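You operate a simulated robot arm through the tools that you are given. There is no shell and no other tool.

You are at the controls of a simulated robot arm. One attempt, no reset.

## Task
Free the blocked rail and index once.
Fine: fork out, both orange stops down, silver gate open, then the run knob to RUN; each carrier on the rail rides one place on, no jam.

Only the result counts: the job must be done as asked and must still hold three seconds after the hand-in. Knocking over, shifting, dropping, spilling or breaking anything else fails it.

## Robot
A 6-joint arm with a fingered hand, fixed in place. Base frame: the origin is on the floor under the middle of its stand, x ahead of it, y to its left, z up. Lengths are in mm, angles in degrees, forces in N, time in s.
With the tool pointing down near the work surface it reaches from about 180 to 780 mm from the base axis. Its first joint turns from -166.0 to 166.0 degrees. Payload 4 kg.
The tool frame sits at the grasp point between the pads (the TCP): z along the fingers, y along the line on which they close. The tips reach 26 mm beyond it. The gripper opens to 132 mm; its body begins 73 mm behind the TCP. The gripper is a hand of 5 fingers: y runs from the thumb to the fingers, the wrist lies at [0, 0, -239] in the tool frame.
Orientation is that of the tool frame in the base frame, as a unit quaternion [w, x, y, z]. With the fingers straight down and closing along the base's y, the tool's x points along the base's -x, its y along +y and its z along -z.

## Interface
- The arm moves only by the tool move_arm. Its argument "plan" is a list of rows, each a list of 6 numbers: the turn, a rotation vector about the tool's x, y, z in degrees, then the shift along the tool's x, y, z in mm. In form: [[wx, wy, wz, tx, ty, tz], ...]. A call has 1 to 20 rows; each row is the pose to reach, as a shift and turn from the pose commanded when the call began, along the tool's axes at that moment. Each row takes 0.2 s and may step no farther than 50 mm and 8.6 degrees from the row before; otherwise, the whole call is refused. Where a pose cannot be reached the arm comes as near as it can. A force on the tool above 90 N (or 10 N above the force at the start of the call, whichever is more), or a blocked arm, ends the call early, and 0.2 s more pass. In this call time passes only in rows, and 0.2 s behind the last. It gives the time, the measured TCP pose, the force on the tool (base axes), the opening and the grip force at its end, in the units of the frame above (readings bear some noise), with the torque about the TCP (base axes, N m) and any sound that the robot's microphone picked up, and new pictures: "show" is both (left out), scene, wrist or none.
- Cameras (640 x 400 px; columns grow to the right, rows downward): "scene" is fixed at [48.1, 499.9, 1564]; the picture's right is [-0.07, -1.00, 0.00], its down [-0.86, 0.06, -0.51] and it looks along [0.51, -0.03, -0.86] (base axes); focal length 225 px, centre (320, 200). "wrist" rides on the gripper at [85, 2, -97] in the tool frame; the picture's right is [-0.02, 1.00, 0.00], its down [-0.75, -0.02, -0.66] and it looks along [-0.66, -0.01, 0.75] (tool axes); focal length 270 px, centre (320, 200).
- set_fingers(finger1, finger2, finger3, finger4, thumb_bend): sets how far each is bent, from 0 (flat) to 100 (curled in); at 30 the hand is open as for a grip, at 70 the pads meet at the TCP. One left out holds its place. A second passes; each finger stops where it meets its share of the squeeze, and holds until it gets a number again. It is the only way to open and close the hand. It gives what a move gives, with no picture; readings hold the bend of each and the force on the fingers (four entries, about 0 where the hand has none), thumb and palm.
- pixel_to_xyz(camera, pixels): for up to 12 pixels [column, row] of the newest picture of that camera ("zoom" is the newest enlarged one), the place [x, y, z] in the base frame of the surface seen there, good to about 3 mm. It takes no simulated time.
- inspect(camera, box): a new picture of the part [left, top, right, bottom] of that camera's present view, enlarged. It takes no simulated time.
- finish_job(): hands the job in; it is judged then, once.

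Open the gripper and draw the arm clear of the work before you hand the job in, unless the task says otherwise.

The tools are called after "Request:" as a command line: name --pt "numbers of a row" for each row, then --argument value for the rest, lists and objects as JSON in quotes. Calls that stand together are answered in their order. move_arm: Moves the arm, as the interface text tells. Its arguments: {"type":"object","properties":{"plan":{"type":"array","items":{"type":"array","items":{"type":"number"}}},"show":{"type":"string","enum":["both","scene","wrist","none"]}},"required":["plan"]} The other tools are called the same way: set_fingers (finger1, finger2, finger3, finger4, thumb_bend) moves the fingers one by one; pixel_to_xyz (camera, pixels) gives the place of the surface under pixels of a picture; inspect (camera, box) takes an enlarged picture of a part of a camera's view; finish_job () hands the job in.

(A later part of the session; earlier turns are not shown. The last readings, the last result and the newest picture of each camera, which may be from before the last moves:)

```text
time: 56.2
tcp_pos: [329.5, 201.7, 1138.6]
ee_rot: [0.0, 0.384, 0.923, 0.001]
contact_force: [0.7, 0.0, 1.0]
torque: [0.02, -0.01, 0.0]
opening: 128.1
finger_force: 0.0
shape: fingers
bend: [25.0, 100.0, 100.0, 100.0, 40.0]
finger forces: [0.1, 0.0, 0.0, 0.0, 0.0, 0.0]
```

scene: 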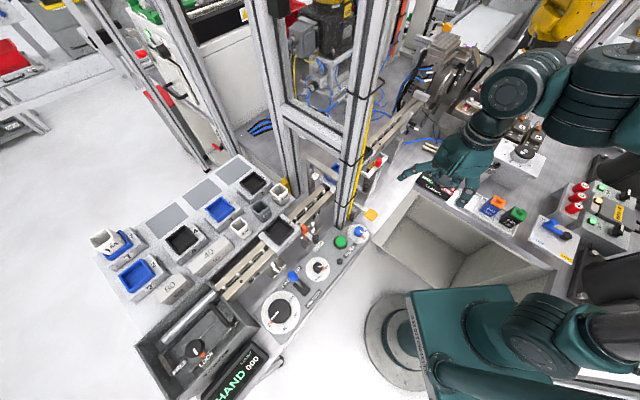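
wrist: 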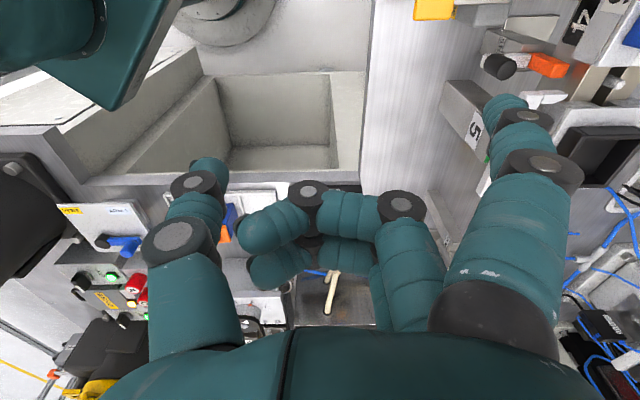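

The hand is vertical with f1 at upper right. Moving round in front of the column toward stop 1, first stage.

Request:
move_arm --pt "0 0 0 37 9 0" --pt "0 0 0 73 17 0" --pt "0 0 0 110 26 0" --pt "0 0 0 147 34.5 0"

```text
time: 57.2
tcp_pos: [251.2, 329.0, 1138.1]
ee_rot: [0.001, 0.384, 0.923, 0.002]
contact_force: [0.1, 0.6, -0.6]
torque: [-0.03, -0.03, -0.06]
opening: 128.1
finger_force: 0.1
shape: fingers
bend: [25.0, 100.0, 100.0, 100.0, 40.0]
finger forces: [0.0, 0.0, 0.0, 0.1, 0.1, 0.0]
```

scene: 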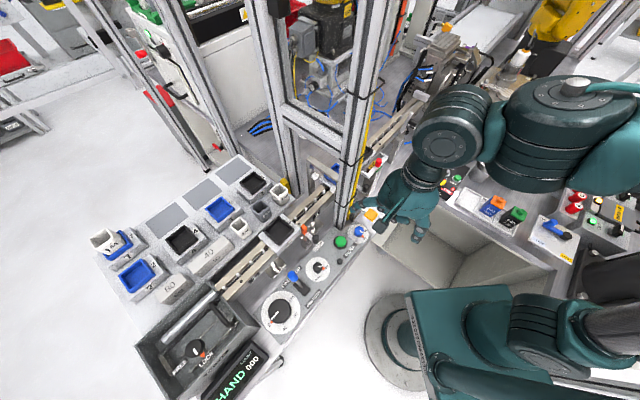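
wrist: 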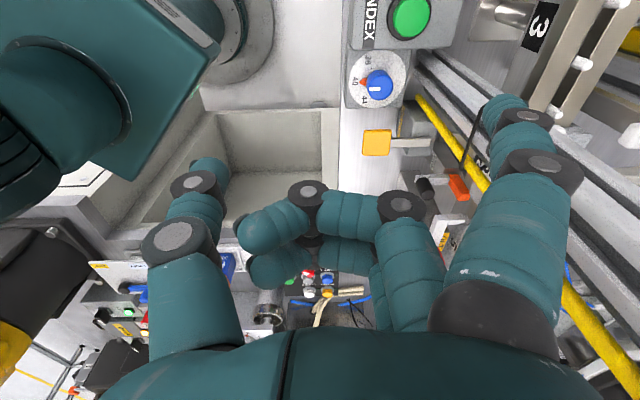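

Clear so far. Second stage: to just in front of stop 1, descending partly.

Request:
move_arm --pt "0 0 0 24 14 10" --pt "0 0 0 47 32 25" --pt "0 0 0 70 48 48"

Request:
inspect --camera "wrist" --box '[420, 20, 600, 155]'

Request:
inspect --camera "scene" --box '[270, 180, 400, 290]'

```text
time: 58.0
tcp_pos: [236.3, 413.4, 1090.8]
ee_rot: [-0.001, 0.384, 0.923, 0.002]
contact_force: [-0.4, 0.4, 0.3]
torque: [-0.04, 0.03, -0.02]
opening: 128.2
finger_force: 0.1
shape: fingers
bend: [25.0, 100.0, 100.0, 100.0, 40.0]
finger forces: [0.0, 0.0, 0.1, 0.0, 0.0, 0.1]
```

scene: 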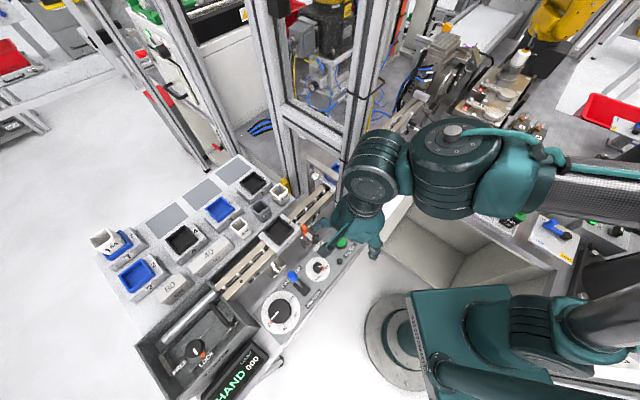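
wrist: 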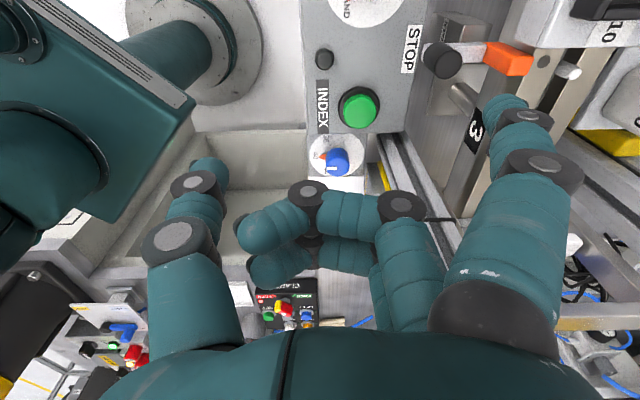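

```text
2.96 times, centred on (510, 88) of wrist
```

zoom: 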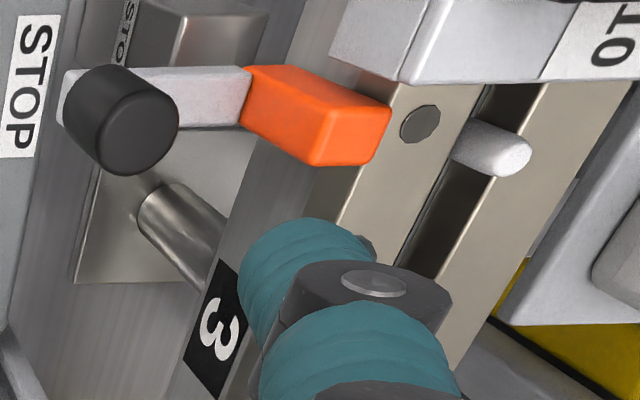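

```text
3.64 times, centred on (335, 235) of scene
```

zoom: 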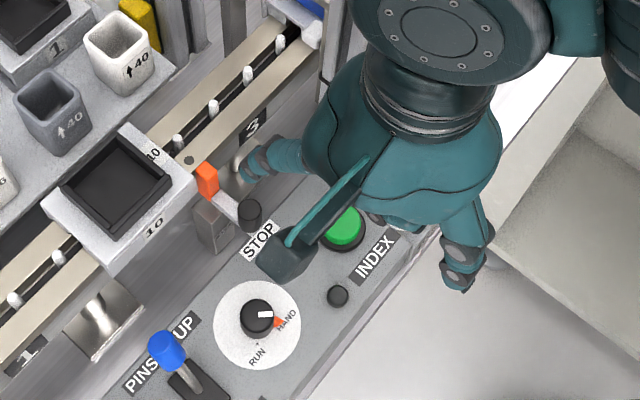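

Nice view of stop 1 beyond f1. I'll measure the knob's top and f1's tip.

Request:
pixel_to_xyz --camera "wrist" --pixels '[[447, 65], [452, 60], [440, 60], [447, 72], [456, 68], [437, 48], [510, 58], [500, 97], [495, 108], [512, 98], [505, 115], [488, 112]]'

Request:
pixel_to_xyz --camera "zoom" --pixels '[[250, 205], [250, 225], [205, 170], [258, 315], [255, 165], [262, 175], [248, 178], [270, 170]]'

```text
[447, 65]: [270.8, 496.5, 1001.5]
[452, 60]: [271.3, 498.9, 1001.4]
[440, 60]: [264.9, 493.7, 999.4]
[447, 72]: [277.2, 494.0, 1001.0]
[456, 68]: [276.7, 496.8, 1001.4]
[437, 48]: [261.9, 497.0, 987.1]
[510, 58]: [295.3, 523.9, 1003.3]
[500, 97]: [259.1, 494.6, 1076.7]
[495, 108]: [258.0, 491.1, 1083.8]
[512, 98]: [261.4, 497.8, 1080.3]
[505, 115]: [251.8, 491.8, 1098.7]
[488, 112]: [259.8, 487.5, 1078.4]
```

```text
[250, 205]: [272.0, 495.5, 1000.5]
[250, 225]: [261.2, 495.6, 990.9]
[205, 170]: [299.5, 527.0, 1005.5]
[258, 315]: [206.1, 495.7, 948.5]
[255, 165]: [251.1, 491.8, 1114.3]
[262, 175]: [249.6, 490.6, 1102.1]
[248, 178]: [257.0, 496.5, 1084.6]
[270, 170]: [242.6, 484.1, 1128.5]
```

Stop-1 knob top ≈ (271,496,1001); f1's tip centre ≈ (268,492). I'll correct by ~5 mm and descend to just above the knob.

Request:
move_arm --pt "0 0 0 0.4 5 20" --pt "0 0 0 0.4 5 40" --pt "0 0 0 0.4 5 56"

Request:
inspect --camera "wrist" --box '[420, 20, 600, 155]'

Request:
inspect --camera "scene" --box '[270, 180, 400, 290]'

```text
time: 58.8
tcp_pos: [239.9, 416.6, 1034.3]
ee_rot: [-0.001, 0.384, 0.923, 0.002]
contact_force: [0.3, 0.2, -0.2]
torque: [0.01, -0.01, -0.01]
opening: 128.1
finger_force: 0.1
shape: fingers
bend: [25.0, 100.0, 100.0, 100.0, 40.0]
finger forces: [0.0, 0.0, 0.0, 0.0, 0.1, 0.0]
```

scene: 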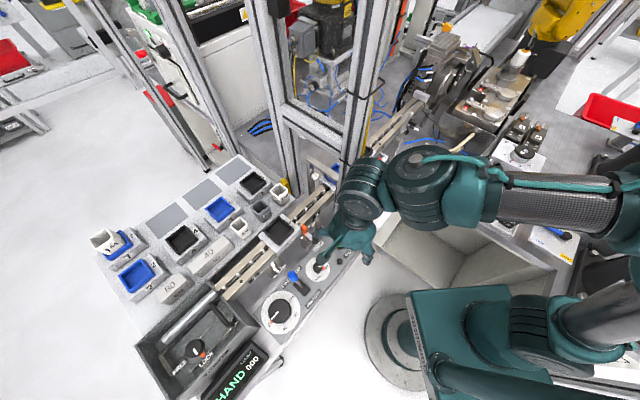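
wrist: 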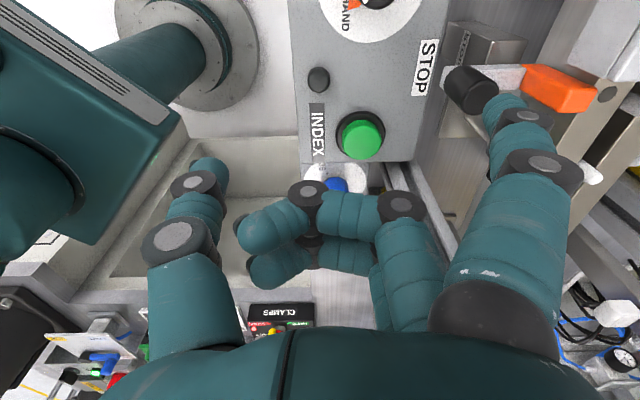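

```text
2.96 times, centred on (510, 88) of wrist
```

zoom: 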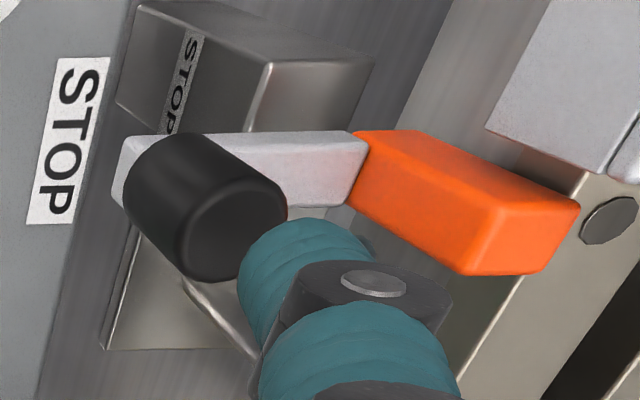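

```text
3.64 times, centred on (335, 235) of scene
```

zoom: 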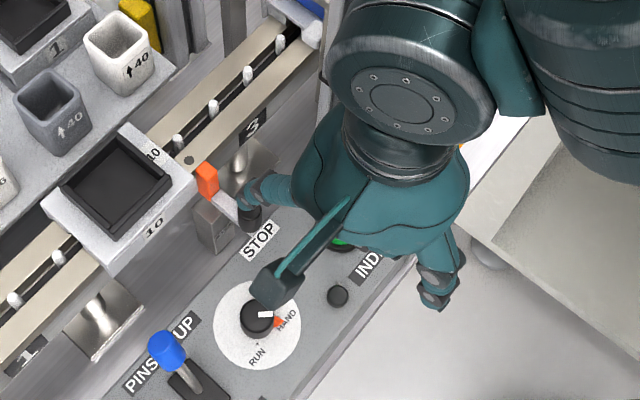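

Alignment matches the stop-2 case. Pressing down in steps, first ~22 mm.

Request:
move_arm --pt "0 0 0 0 0 6" --pt "0 0 0 0 0 11" --pt "0 0 0 0 0 15" --pt "0 0 0 0 0 19" --pt "0 0 0 0 0 23" --show "wrist"

Request:
inspect --camera "wrist" --box '[420, 20, 600, 155]'

```text
time: 60.0
tcp_pos: [238.8, 415.9, 1012.6]
ee_rot: [-0.001, 0.383, 0.924, 0.002]
contact_force: [-0.4, 0.8, 2.0]
torque: [0.15, -0.02, 0.06]
opening: 128.9
finger_force: 1.3
shape: fingers
bend: [24.0, 100.0, 100.0, 100.0, 40.0]
finger forces: [1.8, 0.1, 0.0, 0.1, 0.0, 0.0]
```

wrist: 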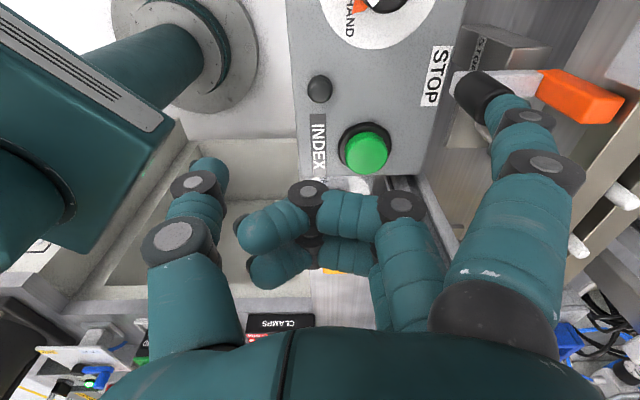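

```text
2.96 times, centred on (510, 88) of wrist
```

zoom: 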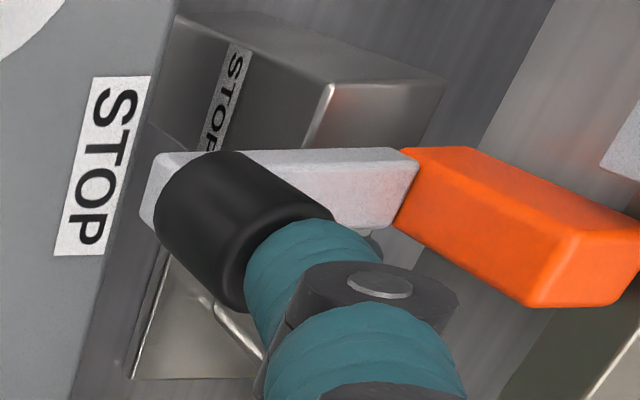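

The stop is sliding down. Continuing to its bottom.

Request:
move_arm --pt "0 0 0 0 0 4" --pt "0 0 0 0 0 8" --pt "0 0 0 0 0 12" --show "wrist"

```text
time: 60.8
tcp_pos: [240.2, 416.2, 999.4]
ee_rot: [0.001, 0.384, 0.923, 0.002]
contact_force: [-0.7, 0.8, 1.0]
torque: [0.06, -0.06, -0.02]
opening: 128.8
finger_force: 0.7
shape: fingers
bend: [24.0, 100.0, 100.0, 100.0, 40.0]
finger forces: [0.8, 0.0, 0.0, 0.0, 0.0, 0.0]
```

wrist: 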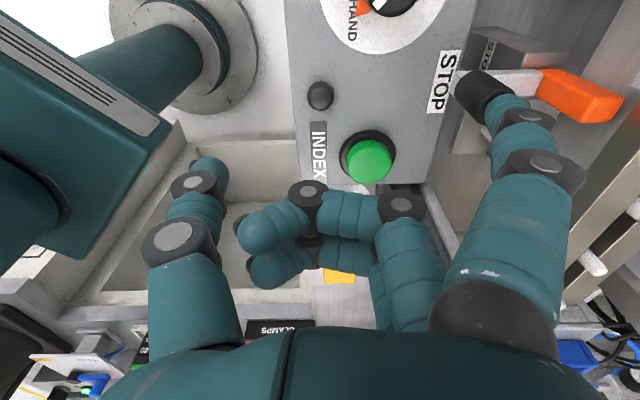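

Still moving freely; a few more millimetres to bottom out.

Request:
move_arm --pt "0 0 0 0 0 2" --pt "0 0 0 0 0 4" --pt "0 0 0 0 0 6" --show "wrist"

Request:
inspect --camera "wrist" --box '[420, 20, 600, 155]'

```text
time: 61.6
tcp_pos: [238.4, 417.1, 996.3]
ee_rot: [0.0, 0.384, 0.923, 0.002]
contact_force: [-4.8, -8.6, 22.0]
torque: [1.76, -0.72, 0.05]
opening: 130.9
finger_force: 12.3
shape: fingers
bend: [27.0, 100.0, 100.0, 100.0, 40.0]
finger forces: [23.0, 0.1, 0.0, 0.0, 0.0, 0.0]
```

wrist: 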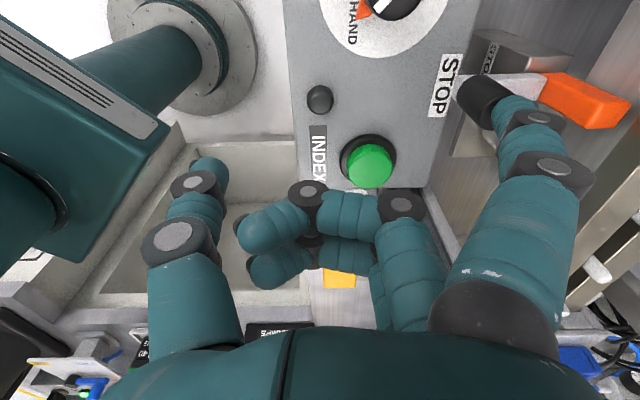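

```text
2.96 times, centred on (510, 88) of wrist
```

zoom: 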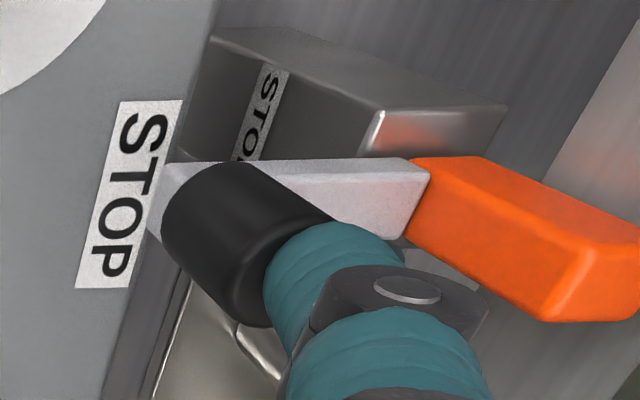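

Bottomed at 22 N. Lifting straight up and away toward the operator side.

Request:
move_arm --pt "0 0 0 0 0 -8" --pt "0 0 0 0 0 -40" --pt "0 0 0 0 -20 -80" --pt "0 0 0 0 -50 -110"

Request:
inspect --camera "scene" --box '[260, 210, 380, 310]'

Request:
inspect --camera "wrist" --box '[300, 0, 520, 130]'

```text
time: 62.6
tcp_pos: [201.0, 384.1, 1108.6]
ee_rot: [0.001, 0.382, 0.924, 0.001]
contact_force: [0.3, -1.0, -0.4]
torque: [-0.02, 0.04, 0.0]
opening: 128.5
finger_force: 0.1
shape: fingers
bend: [25.0, 100.0, 100.0, 100.0, 40.0]
finger forces: [0.0, 0.0, 0.0, 0.0, 0.1, 0.0]
```

scene: 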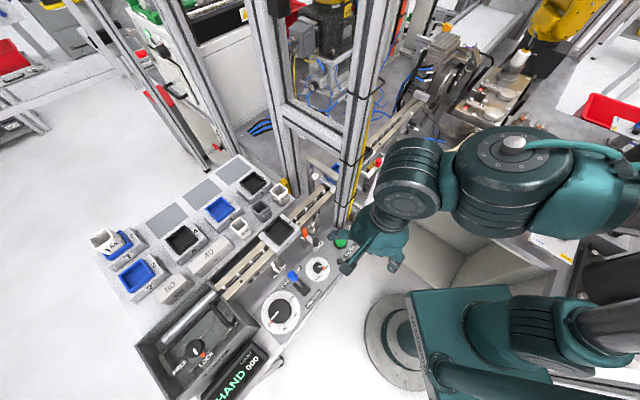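
wrist: 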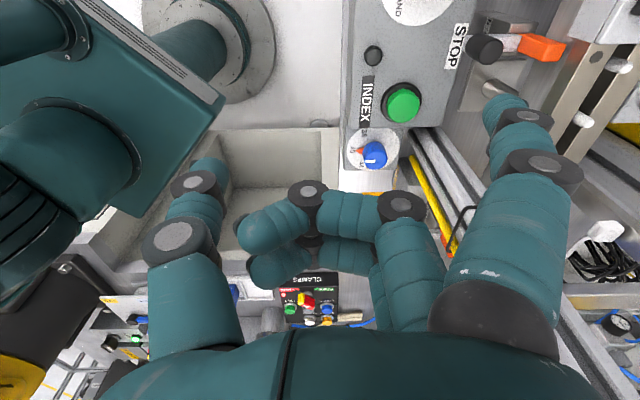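

```text
4.00 times, centred on (320, 260) of scene
```

zoom: 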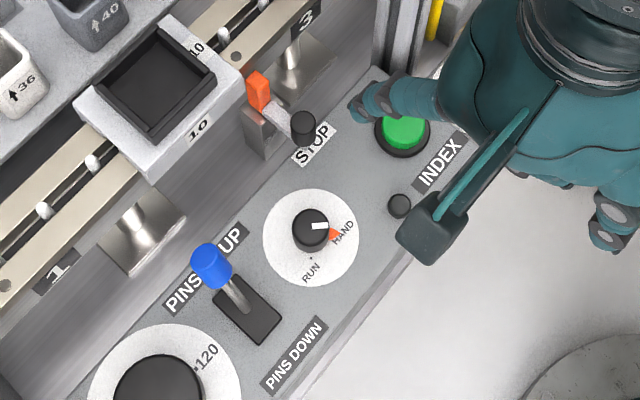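

```text
2.91 times, centred on (410, 65) of wrist
```

zoom: 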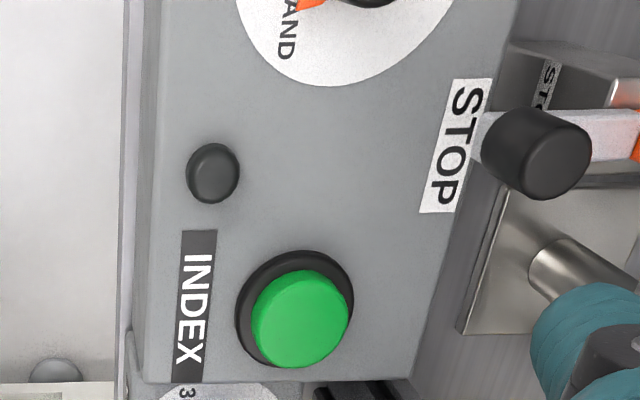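

Stop 1 is down. Now the run knob: I'll zoom on it to measure its size, pointer and RUN mark.

Request:
inspect --camera "scene" --box '[300, 250, 340, 290]'

Request:
pixel_to_xyz --camera "scene" --pixels '[[304, 230], [305, 234], [316, 240]]'

```text
10.00 times, centred on (320, 270) of scene
```

zoom: 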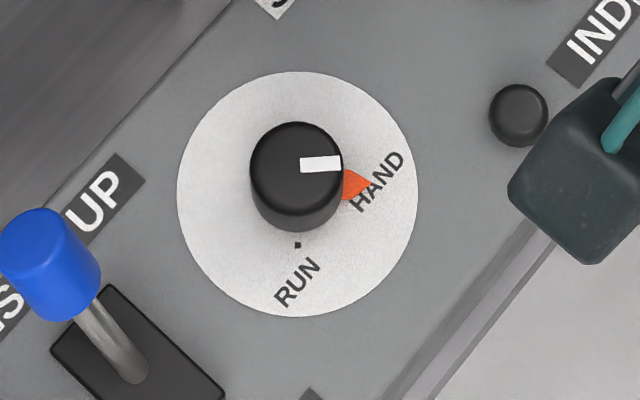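

```text
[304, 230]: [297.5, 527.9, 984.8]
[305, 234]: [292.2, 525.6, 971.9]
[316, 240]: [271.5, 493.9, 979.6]
```

Request:
pixel_to_xyz --camera "zoom" --pixels '[[296, 165], [252, 168], [340, 170], [296, 125], [296, 205], [297, 245], [357, 185], [297, 195], [185, 190], [410, 190], [40, 230], [518, 110]]'

```text
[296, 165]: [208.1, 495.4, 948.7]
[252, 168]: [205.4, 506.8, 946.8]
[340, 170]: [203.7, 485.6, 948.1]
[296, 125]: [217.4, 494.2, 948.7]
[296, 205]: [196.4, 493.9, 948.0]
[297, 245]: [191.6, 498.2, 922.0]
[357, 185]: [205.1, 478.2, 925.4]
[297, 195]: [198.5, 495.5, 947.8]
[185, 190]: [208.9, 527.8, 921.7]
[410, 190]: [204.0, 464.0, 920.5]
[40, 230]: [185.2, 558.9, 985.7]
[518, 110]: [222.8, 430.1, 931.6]
```

The run knob: centre ≈ (207,496), radius ~10.6, top z 948, dial face z≈921; HAND is at −y, RUN at −x, i.e. a 90° clockwise turn. Neighbouring lever and stop limit a full-hand twist, so I'll roll the knob with f1's tip along its operator side; first I move f1 beside it at safe height.

Request:
move_arm --pt "0 0 0 10 -7 36" --pt "0 0 0 20 -14 72" --pt "0 0 0 29.6 -20.6 108"

Request:
inspect --camera "wrist" --box '[400, 20, 600, 150]'

Request:
inspect --camera "scene" --box '[270, 225, 390, 325]'

```text
time: 63.4
tcp_pos: [164.9, 387.7, 999.0]
ee_rot: [0.0, 0.384, 0.923, 0.001]
contact_force: [0.1, -0.5, 0.2]
torque: [0.01, -0.01, 0.0]
opening: 128.2
finger_force: 0.1
shape: fingers
bend: [25.0, 100.0, 100.0, 100.0, 40.0]
finger forces: [0.0, 0.0, 0.0, 0.0, 0.1, 0.1]
```

scene: 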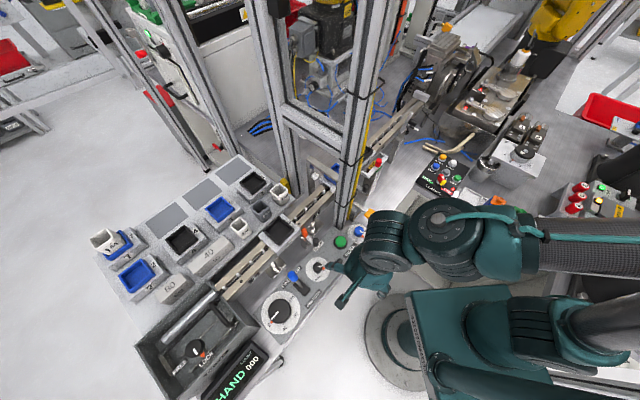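
wrist: 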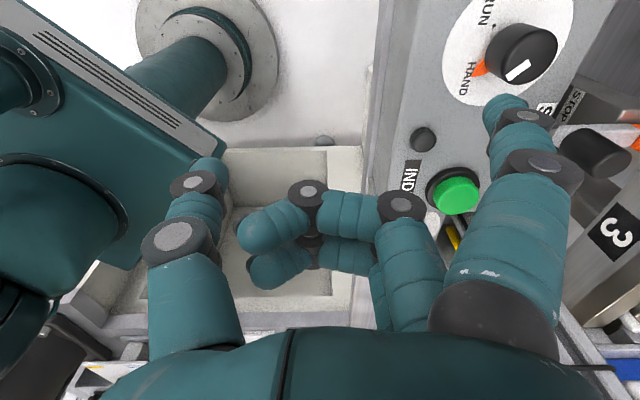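

```text
3.08 times, centred on (500, 85) of wrist
```

zoom: 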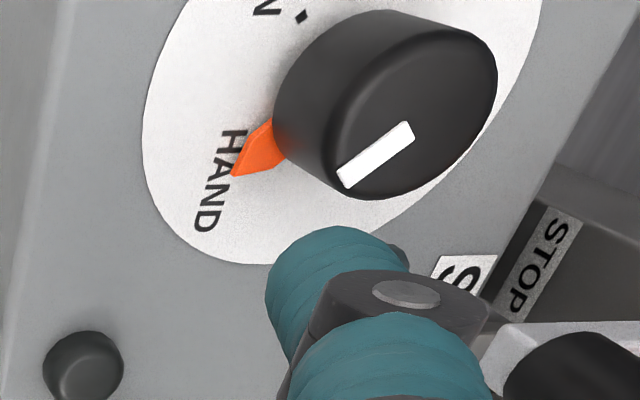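

```text
4.00 times, centred on (330, 275) of scene
```

zoom: 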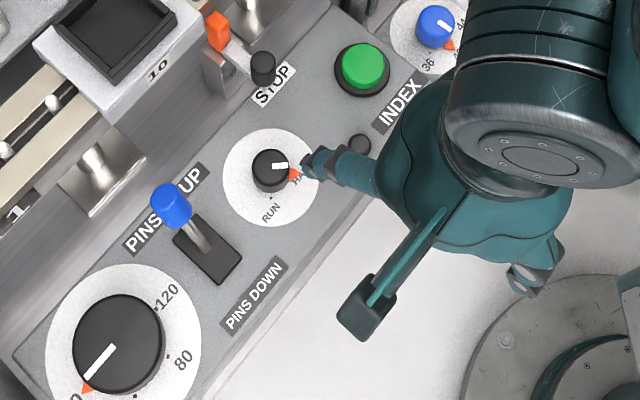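

f1's tip is near the knob. I'll measure tip and knob centre in this view.

Request:
pixel_to_xyz --camera "wrist" --pixels '[[500, 96], [490, 108], [512, 98], [487, 118], [528, 52], [510, 48], [545, 40], [528, 30], [522, 75], [500, 60], [480, 68], [488, 22]]'

Request:
pixel_to_xyz --camera "zoom" --pixels '[[308, 160], [318, 168], [312, 178], [325, 155], [270, 158], [270, 185]]'

```text
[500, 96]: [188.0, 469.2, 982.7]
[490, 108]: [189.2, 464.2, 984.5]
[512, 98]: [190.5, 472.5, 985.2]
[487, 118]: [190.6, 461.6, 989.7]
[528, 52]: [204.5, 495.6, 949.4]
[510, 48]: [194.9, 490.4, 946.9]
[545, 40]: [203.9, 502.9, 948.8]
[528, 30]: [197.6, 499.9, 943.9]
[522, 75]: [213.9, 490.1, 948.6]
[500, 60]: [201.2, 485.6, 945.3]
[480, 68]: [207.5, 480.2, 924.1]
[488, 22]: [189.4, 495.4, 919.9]
```

```text
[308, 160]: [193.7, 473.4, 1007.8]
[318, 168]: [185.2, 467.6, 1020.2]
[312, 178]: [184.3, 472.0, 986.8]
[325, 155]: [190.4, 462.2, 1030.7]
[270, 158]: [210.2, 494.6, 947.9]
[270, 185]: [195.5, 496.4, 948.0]
```

Tip centre is ~31 mm from the knob axis at the 250° side. Lowering to tip bottom ≈930 beside the knob.

Request:
move_arm --pt "0 0 0 0 0 24" --pt "0 0 0 0 0 46" --show "wrist"

Request:
inspect --camera "wrist" --box '[400, 20, 600, 150]'

```text
time: 64.0
tcp_pos: [165.3, 386.8, 953.1]
ee_rot: [0.0, 0.384, 0.923, 0.003]
contact_force: [0.9, -0.3, 0.8]
torque: [0.01, 0.03, -0.02]
opening: 128.3
finger_force: 0.0
shape: fingers
bend: [25.0, 100.0, 100.0, 100.0, 40.0]
finger forces: [0.0, 0.1, 0.0, 0.0, 0.0, 0.0]
```

wrist: 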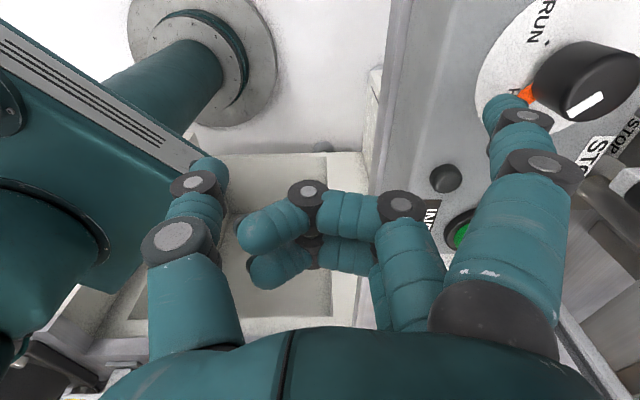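

```text
3.08 times, centred on (500, 85) of wrist
```

zoom: 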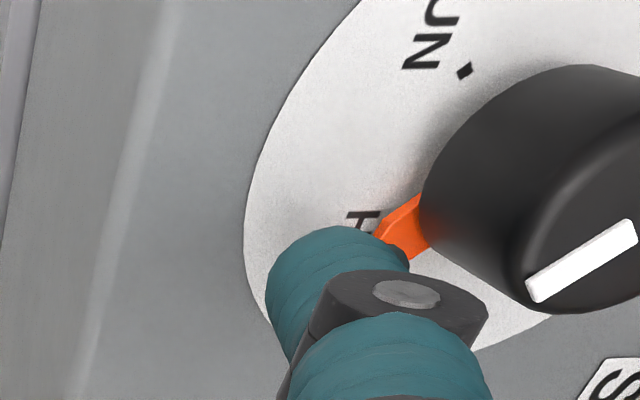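

The orange pointer at the knob's base (z≈925) can be pushed too. I'll bring f1's tip to the far (counter-clockwise) side of that pointer, so sweeping clockwise drives both pointer and knob toward RUN.

Request:
move_arm --pt "0 0 0 -7 11.5 0" --pt "0 0 0 -14.4 23.3 0" --pt "0 0 0 -14.4 23.3 4" --show "both"

Request:
inspect --camera "wrist" --box '[420, 20, 620, 150]'

Request:
inspect --camera "scene" --box '[290, 240, 370, 310]'

```text
time: 64.8
tcp_pos: [194.4, 393.9, 944.5]
ee_rot: [0.0, 0.384, 0.923, 0.001]
contact_force: [-0.1, -0.3, -0.9]
torque: [0.0, -0.01, -0.03]
opening: 128.2
finger_force: 0.0
shape: fingers
bend: [25.0, 100.0, 100.0, 100.0, 40.0]
finger forces: [0.0, 0.0, 0.1, 0.0, 0.0, 0.0]
```

scene: 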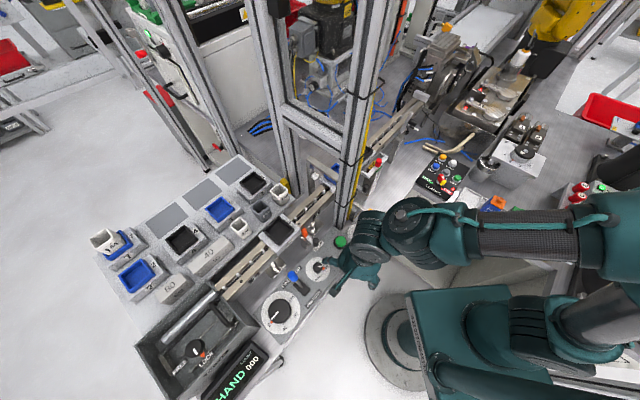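
wrist: 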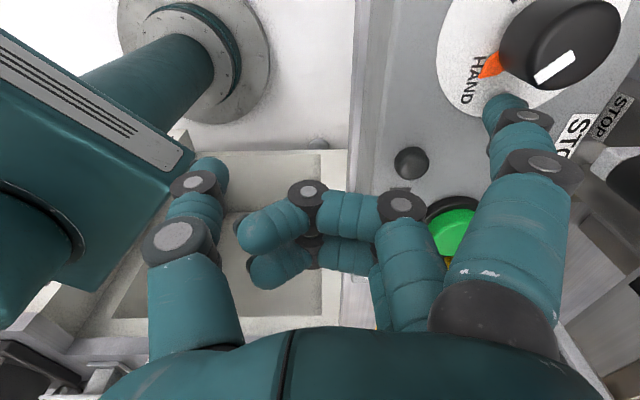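

```text
3.08 times, centred on (520, 85) of wrist
```

zoom: 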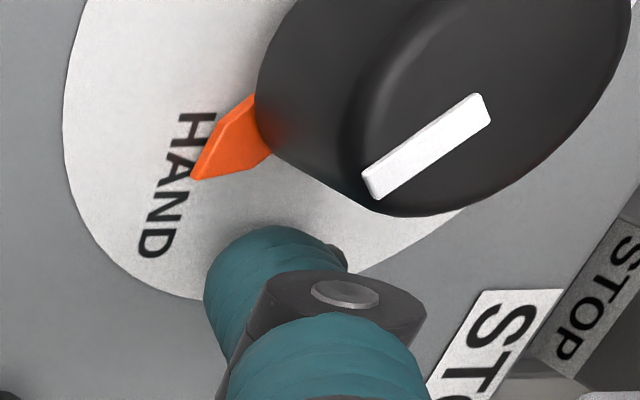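

```text
5.71 times, centred on (330, 275) of scene
```

zoom: 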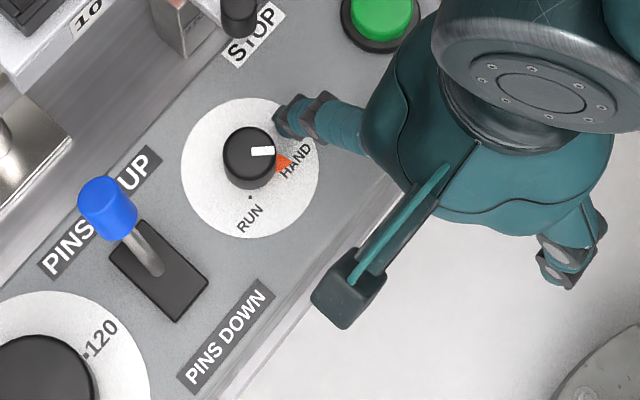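

The fingertip is now on the pointer's other side. I'll check its height relative to the dial before sweeping.

Request:
pixel_to_xyz --camera "wrist" --pixels '[[500, 96], [490, 105], [510, 97], [487, 118], [490, 68], [484, 75], [498, 60], [470, 90], [520, 90], [555, 55], [535, 60], [500, 45]]'

Request:
move_arm --pt "0 0 0 0 0 0" --show "none"

```text
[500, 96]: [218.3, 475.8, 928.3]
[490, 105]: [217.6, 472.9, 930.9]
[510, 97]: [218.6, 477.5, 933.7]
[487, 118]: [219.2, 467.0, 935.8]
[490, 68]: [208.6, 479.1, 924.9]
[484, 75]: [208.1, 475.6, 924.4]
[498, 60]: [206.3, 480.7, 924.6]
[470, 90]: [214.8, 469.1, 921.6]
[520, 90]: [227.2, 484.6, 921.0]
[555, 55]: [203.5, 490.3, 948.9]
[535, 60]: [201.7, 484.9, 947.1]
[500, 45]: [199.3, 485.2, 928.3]
```

```text
time: 65.2
tcp_pos: [192.7, 393.7, 944.4]
ee_rot: [0.001, 0.384, 0.923, 0.001]
contact_force: [0.3, 0.4, 0.7]
torque: [0.01, -0.01, 0.0]
opening: 128.4
finger_force: 0.1
shape: fingers
bend: [25.0, 100.0, 100.0, 100.0, 40.0]
finger forces: [0.1, 0.0, 0.0, 0.1, 0.0, 0.0]
```

The tip seems within ~1–2 mm of the dial, so I'll raise 2 mm, then move in to the knob side and begin the clockwise sweep.

Request:
move_arm --pt "0 0 0 0 0 -2" --pt "0 0 0 9.6 -1.4 -2" --pt "0 0 0 11.2 -4.0 -2" --pt "0 0 0 12.2 -6.6 -2" --show "wrist"

Request:
inspect --camera "wrist" --box '[420, 20, 620, 150]'

```text
time: 66.2
tcp_pos: [185.7, 394.7, 942.3]
ee_rot: [0.0, 0.39, 0.921, -0.006]
contact_force: [-0.1, 0.9, 2.6]
torque: [0.12, -0.08, 0.0]
opening: 130.9
finger_force: 1.2
shape: fingers
bend: [22.0, 100.0, 100.0, 100.0, 40.0]
finger forces: [1.8, 0.1, 0.0, 0.0, 0.1, 0.0]
```

wrist: 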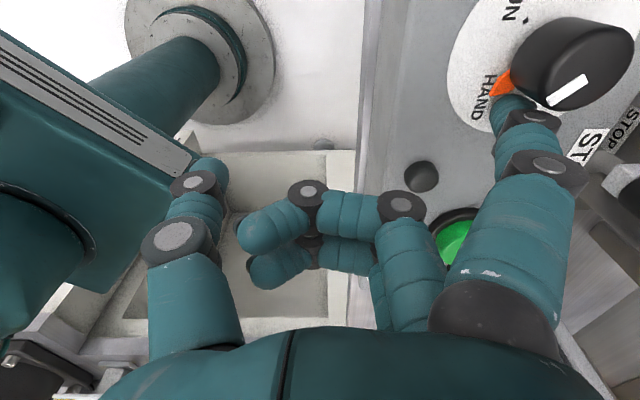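

```text
3.08 times, centred on (520, 85) of wrist
```

zoom: 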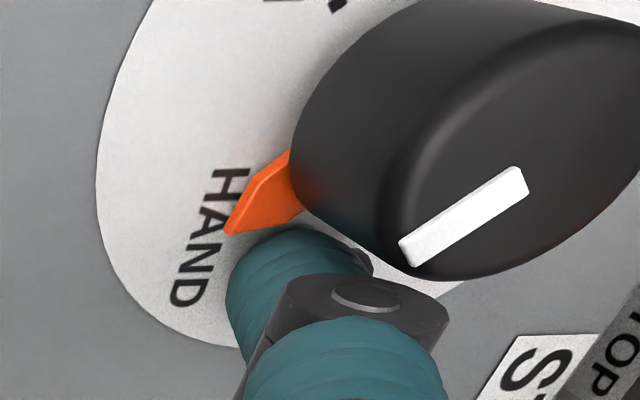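

The measured pose lags the command by several mm and tilts slightly although contact force is small, so the arm may be limited or touching something. I'll check the arm links' positions in the scene.

Request:
move_arm --pt "0 0 0 0 0 0" --show "both"

Request:
pixel_to_xyz --camera "scene" --pixels '[[540, 232], [600, 235], [470, 235], [430, 235], [375, 235], [400, 210], [520, 260], [450, 310], [600, 310], [590, 360], [620, 290], [560, 205]]'

```text
time: 66.6
tcp_pos: [185.9, 395.3, 942.0]
ee_rot: [0.001, 0.389, 0.921, -0.006]
contact_force: [0.8, -0.1, 0.9]
torque: [0.09, -0.08, 0.01]
opening: 130.8
finger_force: 0.2
shape: fingers
bend: [22.0, 100.0, 100.0, 100.0, 40.0]
finger forces: [1.1, 0.1, 0.0, 0.1, 0.0, 0.1]
```

scene: 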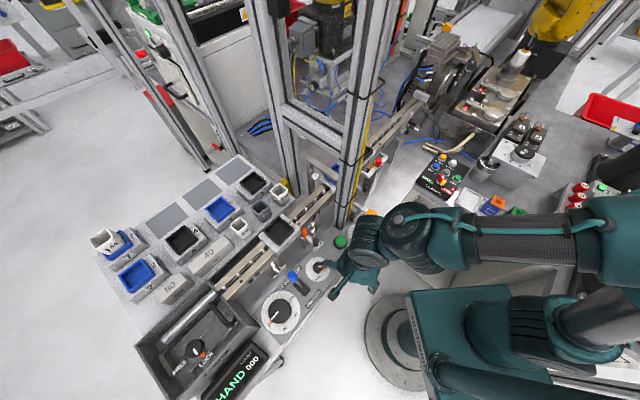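
wrist: 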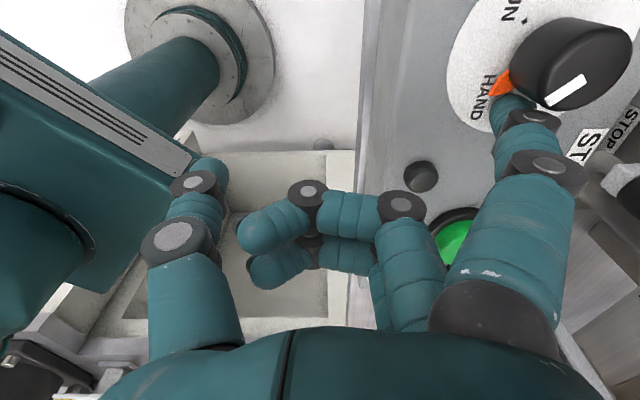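

```text
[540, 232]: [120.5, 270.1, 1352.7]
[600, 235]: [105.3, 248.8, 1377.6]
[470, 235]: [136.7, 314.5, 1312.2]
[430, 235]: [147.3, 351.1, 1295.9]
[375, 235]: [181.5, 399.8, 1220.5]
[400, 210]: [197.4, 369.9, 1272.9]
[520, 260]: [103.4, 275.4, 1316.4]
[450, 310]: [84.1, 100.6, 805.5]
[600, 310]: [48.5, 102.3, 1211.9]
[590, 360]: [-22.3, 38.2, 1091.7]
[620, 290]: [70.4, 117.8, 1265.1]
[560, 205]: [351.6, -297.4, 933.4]
```

The elbow/forearm are high (z≈1300–1380). I'll check how near the thumb is to the robot's own body seen at left in the wrist view.

Request:
pixel_to_xyz --camera "wrist" --pixels '[[185, 150], [150, 200], [120, 250], [60, 150], [205, 170], [210, 180], [170, 60], [200, 100], [230, 170], [30, 100], [300, 160], [350, 190]]'

Request:
inspect --camera "wrist" --box '[100, 100, 320, 260]'

```text
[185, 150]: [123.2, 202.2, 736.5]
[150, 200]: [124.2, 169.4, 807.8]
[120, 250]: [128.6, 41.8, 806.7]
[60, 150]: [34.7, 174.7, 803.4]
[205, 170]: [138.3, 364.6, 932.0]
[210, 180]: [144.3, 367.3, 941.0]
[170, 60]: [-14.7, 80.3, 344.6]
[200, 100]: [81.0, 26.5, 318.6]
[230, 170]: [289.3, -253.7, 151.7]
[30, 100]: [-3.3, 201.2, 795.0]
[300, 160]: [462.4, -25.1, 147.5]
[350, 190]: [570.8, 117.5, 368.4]
```

```text
2.50 times, centred on (210, 180) of wrist
```

zoom: 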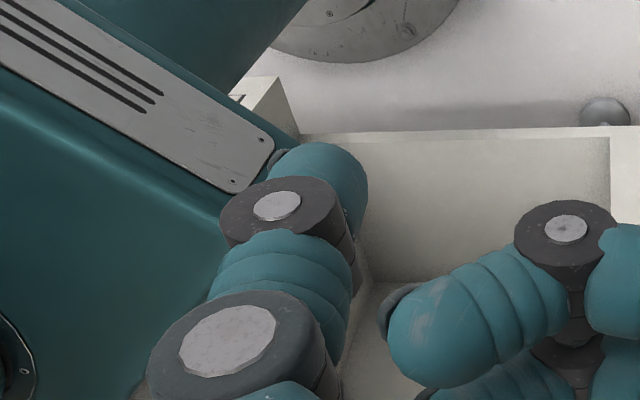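

The thumb is well clear of the robot body, so it's likely a joint limit. I'll measure where the fingertip really is now.

Request:
pixel_to_xyz --camera "wrist" --pixels '[[508, 97], [500, 105], [520, 98], [497, 118], [500, 85], [492, 92], [520, 60], [570, 90]]'

Request:
inspect --camera "wrist" --box '[460, 40, 580, 140]'

```text
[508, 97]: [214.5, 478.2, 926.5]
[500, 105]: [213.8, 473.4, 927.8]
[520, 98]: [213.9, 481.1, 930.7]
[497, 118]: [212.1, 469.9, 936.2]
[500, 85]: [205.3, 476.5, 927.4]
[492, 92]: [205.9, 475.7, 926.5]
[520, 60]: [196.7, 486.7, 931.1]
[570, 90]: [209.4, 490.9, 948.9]
```

```text
4.00 times, centred on (520, 90) of wrist
```

zoom: 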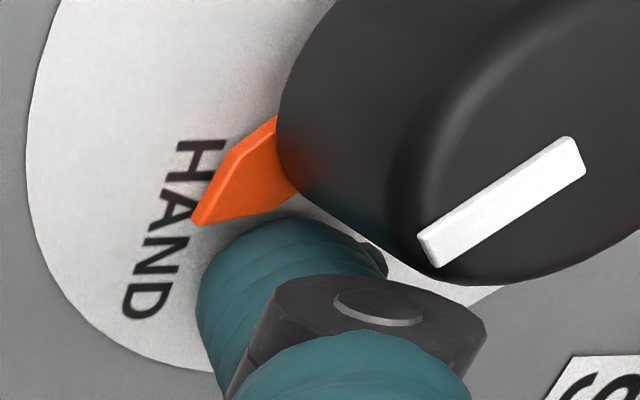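

The arm tracked only part of the commanded motion. I'll raise 30 mm and check whether tracking recovers, to understand the limit.

Request:
move_arm --pt "0 0 0 0 0 -15" --pt "0 0 0 0 0 -30" --show "scene"

Request:
move_arm --pt "0 0 0 0 0 0" --show "none"

```text
time: 67.2
tcp_pos: [191.2, 394.0, 959.8]
ee_rot: [-0.001, 0.395, 0.919, -0.021]
contact_force: [0.2, -0.4, -0.8]
torque: [-0.03, -0.02, -0.02]
opening: 128.5
finger_force: 0.0
shape: fingers
bend: [25.0, 100.0, 100.0, 100.0, 40.0]
finger forces: [0.0, 0.1, 0.1, 0.1, 0.0, 0.0]
```

scene: 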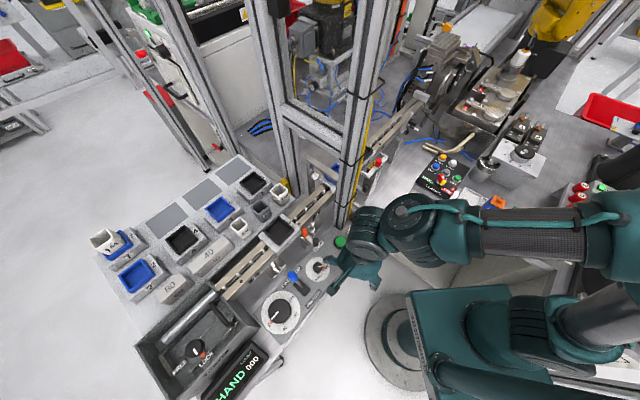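

```text
time: 67.6
tcp_pos: [191.4, 393.5, 960.3]
ee_rot: [0.001, 0.396, 0.918, -0.019]
contact_force: [0.5, -0.2, -0.6]
torque: [0.03, 0.01, 0.0]
opening: 128.4
finger_force: 0.0
shape: fingers
bend: [25.0, 100.0, 100.0, 100.0, 40.0]
finger forces: [0.1, 0.0, 0.0, 0.0, 0.0, 0.0]
```

Tracking error grew, so some joint is at a limit in this spot. I'll back out toward the previous good position (165, 388, 1000) and see if it recovers.

Request:
move_arm --pt "0 0 0 1.5 -8 -9" --pt "0 0 0 2.9 -16.3 -18" --pt "0 0 0 2.9 -16.3 -40" --show "scene"

```text
time: 68.6
tcp_pos: [181.6, 381.3, 964.2]
ee_rot: [0.002, 0.398, 0.915, -0.065]
contact_force: [-0.7, -0.6, 0.1]
torque: [0.0, -0.03, 0.01]
opening: 128.6
finger_force: 0.0
shape: fingers
bend: [25.0, 100.0, 100.0, 100.0, 40.0]
finger forces: [0.0, 0.0, 0.0, 0.1, 0.0, 0.0]
stopped in row 3: the arm was blocked; the commanded pose is now the measured one
```

scene: 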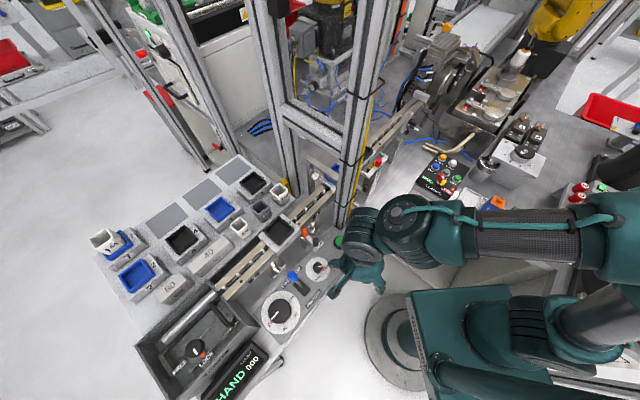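

The arm reports being blocked though the hand feels no force. Commanded pose is now reset to measured; I'll try a small pure upward move to see what it can do.

Request:
move_arm --pt "0 0 0 0 0 -5" --pt "0 0 0 0 0 -10" --show "wrist"

Request:
inspect --camera "scene" --box '[330, 180, 640, 374]'

```text
time: 69.2
tcp_pos: [183.3, 383.9, 970.4]
ee_rot: [0.0, 0.4, 0.914, -0.07]
contact_force: [-0.8, -0.5, 0.3]
torque: [0.0, 0.0, 0.0]
opening: 128.3
finger_force: 0.1
shape: fingers
bend: [25.0, 100.0, 100.0, 100.0, 40.0]
finger forces: [0.0, 0.1, 0.0, 0.0, 0.1, 0.0]
```

wrist: 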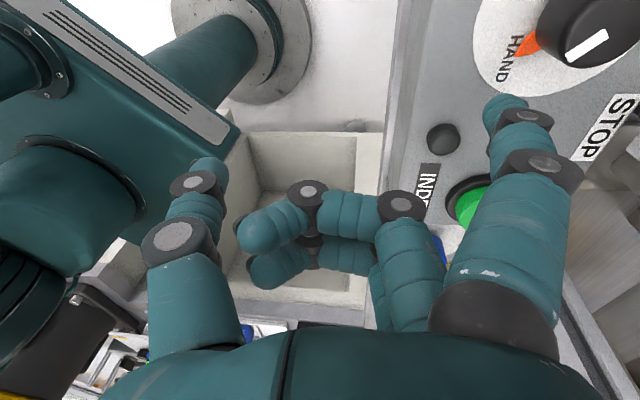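

```text
2.06 times, centred on (485, 277) of scene
```

zoom: 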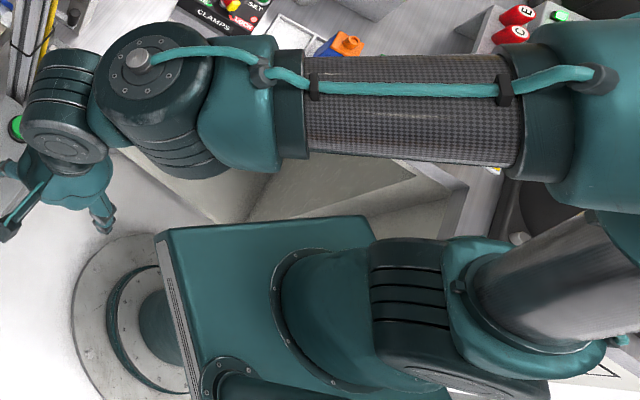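

I want to find what blocks the arm. I'll measure the robot's own structure visible at left in the wrist view and the upper arm in the scene view.

Request:
pixel_to_xyz --camera "wrist" --pixels '[[70, 200], [110, 320], [20, 300], [130, 200], [215, 130], [60, 380], [130, 380], [20, 60], [250, 60], [300, 90], [180, 400], [250, 330]]'

Request:
pixel_to_xyz --camera "zoom" --pixels '[[580, 80], [600, 180], [420, 110], [240, 110], [150, 90], [60, 120], [540, 280], [620, 230], [480, 270], [420, 300], [300, 270], [620, 40]]'

```text
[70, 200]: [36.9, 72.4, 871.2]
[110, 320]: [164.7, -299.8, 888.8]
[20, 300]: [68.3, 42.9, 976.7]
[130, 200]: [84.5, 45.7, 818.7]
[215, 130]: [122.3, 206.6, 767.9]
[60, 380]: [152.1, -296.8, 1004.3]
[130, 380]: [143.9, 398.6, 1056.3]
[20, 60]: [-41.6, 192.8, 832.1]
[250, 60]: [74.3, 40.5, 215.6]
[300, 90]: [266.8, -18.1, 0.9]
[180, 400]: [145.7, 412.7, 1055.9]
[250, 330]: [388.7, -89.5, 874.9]
```

```text
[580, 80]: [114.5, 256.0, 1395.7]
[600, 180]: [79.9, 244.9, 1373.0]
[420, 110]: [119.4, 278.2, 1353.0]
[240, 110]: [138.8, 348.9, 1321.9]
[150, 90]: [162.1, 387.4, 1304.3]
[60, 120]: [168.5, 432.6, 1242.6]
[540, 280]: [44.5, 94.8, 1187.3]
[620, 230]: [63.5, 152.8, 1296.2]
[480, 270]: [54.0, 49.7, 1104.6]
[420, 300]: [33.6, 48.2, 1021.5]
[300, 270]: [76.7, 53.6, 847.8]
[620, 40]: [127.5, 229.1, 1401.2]
```

Elbow and wrist angles look moderate, so it isn't obvious. I'll probe with a move in +x (base) to see how the arm tracks.

Request:
move_arm --pt "0 0 0 -7 7 -3" --pt "0 0 0 -14 14 -6" --pt "0 0 0 -21 21 -9" --show "none"

Request:
move_arm --pt "0 0 0 0 0 0" --show "scene"

```text
time: 70.0
tcp_pos: [208.2, 386.5, 983.2]
ee_rot: [0.002, 0.397, 0.916, -0.063]
contact_force: [-0.1, 0.1, 0.6]
torque: [0.0, 0.03, 0.03]
opening: 128.5
finger_force: 0.1
shape: fingers
bend: [25.0, 100.0, 100.0, 100.0, 40.0]
finger forces: [0.0, 0.0, 0.1, 0.0, 0.0, 0.0]
```

```text
time: 70.4
tcp_pos: [207.7, 385.6, 983.3]
ee_rot: [0.001, 0.396, 0.916, -0.064]
contact_force: [-0.8, -0.1, -0.4]
torque: [-0.01, 0.01, 0.0]
opening: 128.2
finger_force: 0.1
shape: fingers
bend: [25.0, 100.0, 100.0, 100.0, 40.0]
finger forces: [0.1, 0.0, 0.1, 0.0, 0.0, 0.0]
```

scene: 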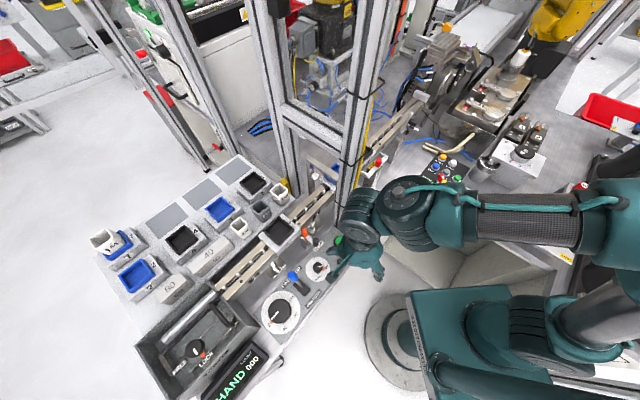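

It still shows a ~5 mm offset. I'll restore the vertical orientation and rise 60 mm, then check tracking again.

Request:
move_arm --pt "-2.4 1.1 0 0 0 -15" --pt "-4.9 2.1 0 0 0 -30" --pt "-7.3 3.2 0 0 0 -45" --pt "-7.3 3.2 0 0 0 -60" --show "none"

Request:
move_arm --pt "0 0 0 0 0 0" --show "both"

```text
time: 71.4
tcp_pos: [212.4, 391.3, 1040.8]
ee_rot: [0.001, 0.397, 0.918, 0.005]
contact_force: [0.0, 0.0, 0.4]
torque: [-0.02, 0.02, 0.04]
opening: 128.2
finger_force: 0.0
shape: fingers
bend: [25.0, 100.0, 100.0, 100.0, 40.0]
finger forces: [0.0, 0.0, 0.1, 0.0, 0.1, 0.0]
```

```text
time: 71.8
tcp_pos: [213.3, 391.6, 1038.7]
ee_rot: [0.001, 0.397, 0.918, 0.006]
contact_force: [-0.1, 0.4, -0.4]
torque: [0.04, 0.02, -0.02]
opening: 128.3
finger_force: 0.2
shape: fingers
bend: [25.0, 100.0, 100.0, 100.0, 40.0]
finger forces: [0.0, 0.0, 0.0, 0.0, 0.0, 0.1]
```

scene: 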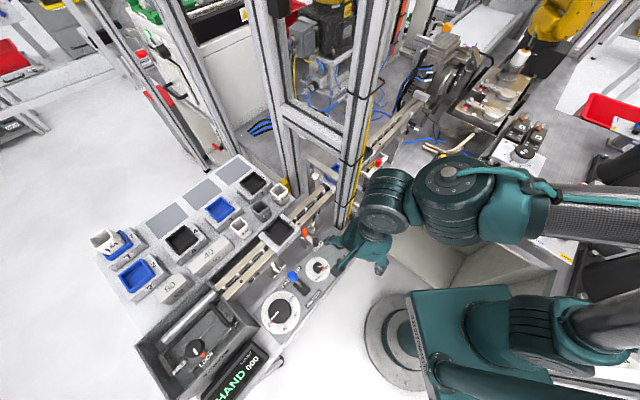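
wrist: 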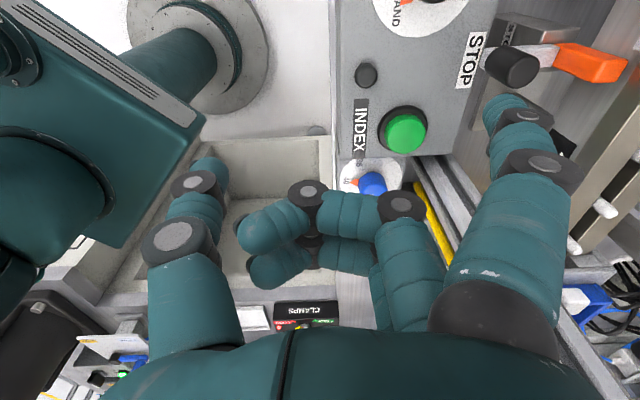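

At this height tracking is fine again, so the low, close-in pose with this hand yaw is the problem. A better option: put the TCP right over the run knob (radius 537 mm) with the thumb in the gap between lever and stop; I'll rise and rotate the hand about vertical toward yaw +145° to test reachability.

Request:
move_arm --pt "0 0 0 5 -10 -30" --pt "0 0 0 10 -20 -60" --pt "0 0 0 10 -20 -95" --pt "0 0 -8.5 10 -20 -95" --pt "0 0 -17 10 -20 -95" --pt "0 0 -25.5 10 -20 -95" --pt "0 0 -34 10 -20 -95" --pt "0 0 -42.5 10 -20 -95" --pt "0 0 -51 10 -20 -95" --pt "0 0 -59.5 10 -20 -95" --pt "0 0 -68 10 -20 -95" --pt "0 0 -76.5 10 -20 -95" --pt "0 0 -85 10 -20 -95"

```text
time: 74.6
tcp_pos: [189.9, 386.0, 1135.7]
ee_rot: [0.004, -0.328, 0.945, 0.003]
contact_force: [0.2, -1.1, 0.6]
torque: [-0.01, 0.0, -0.01]
opening: 128.3
finger_force: 0.0
shape: fingers
bend: [25.0, 100.0, 100.0, 100.0, 40.0]
finger forces: [0.1, 0.1, 0.1, 0.1, 0.0, 0.0]
```

scene: 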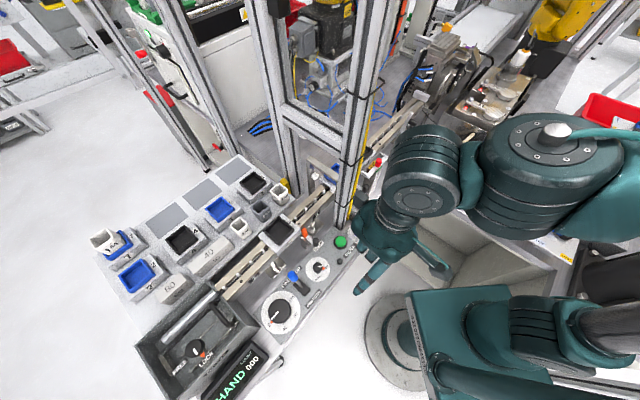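
wrist: 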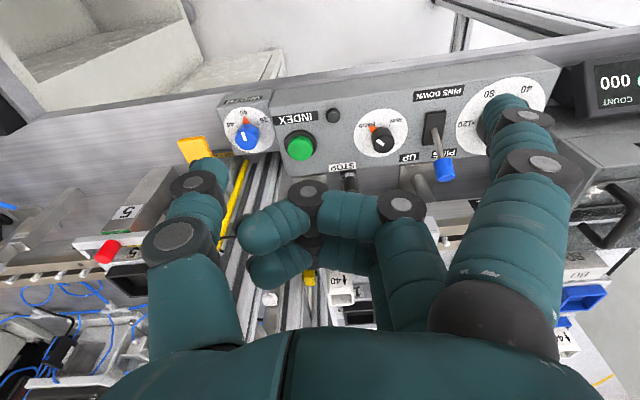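

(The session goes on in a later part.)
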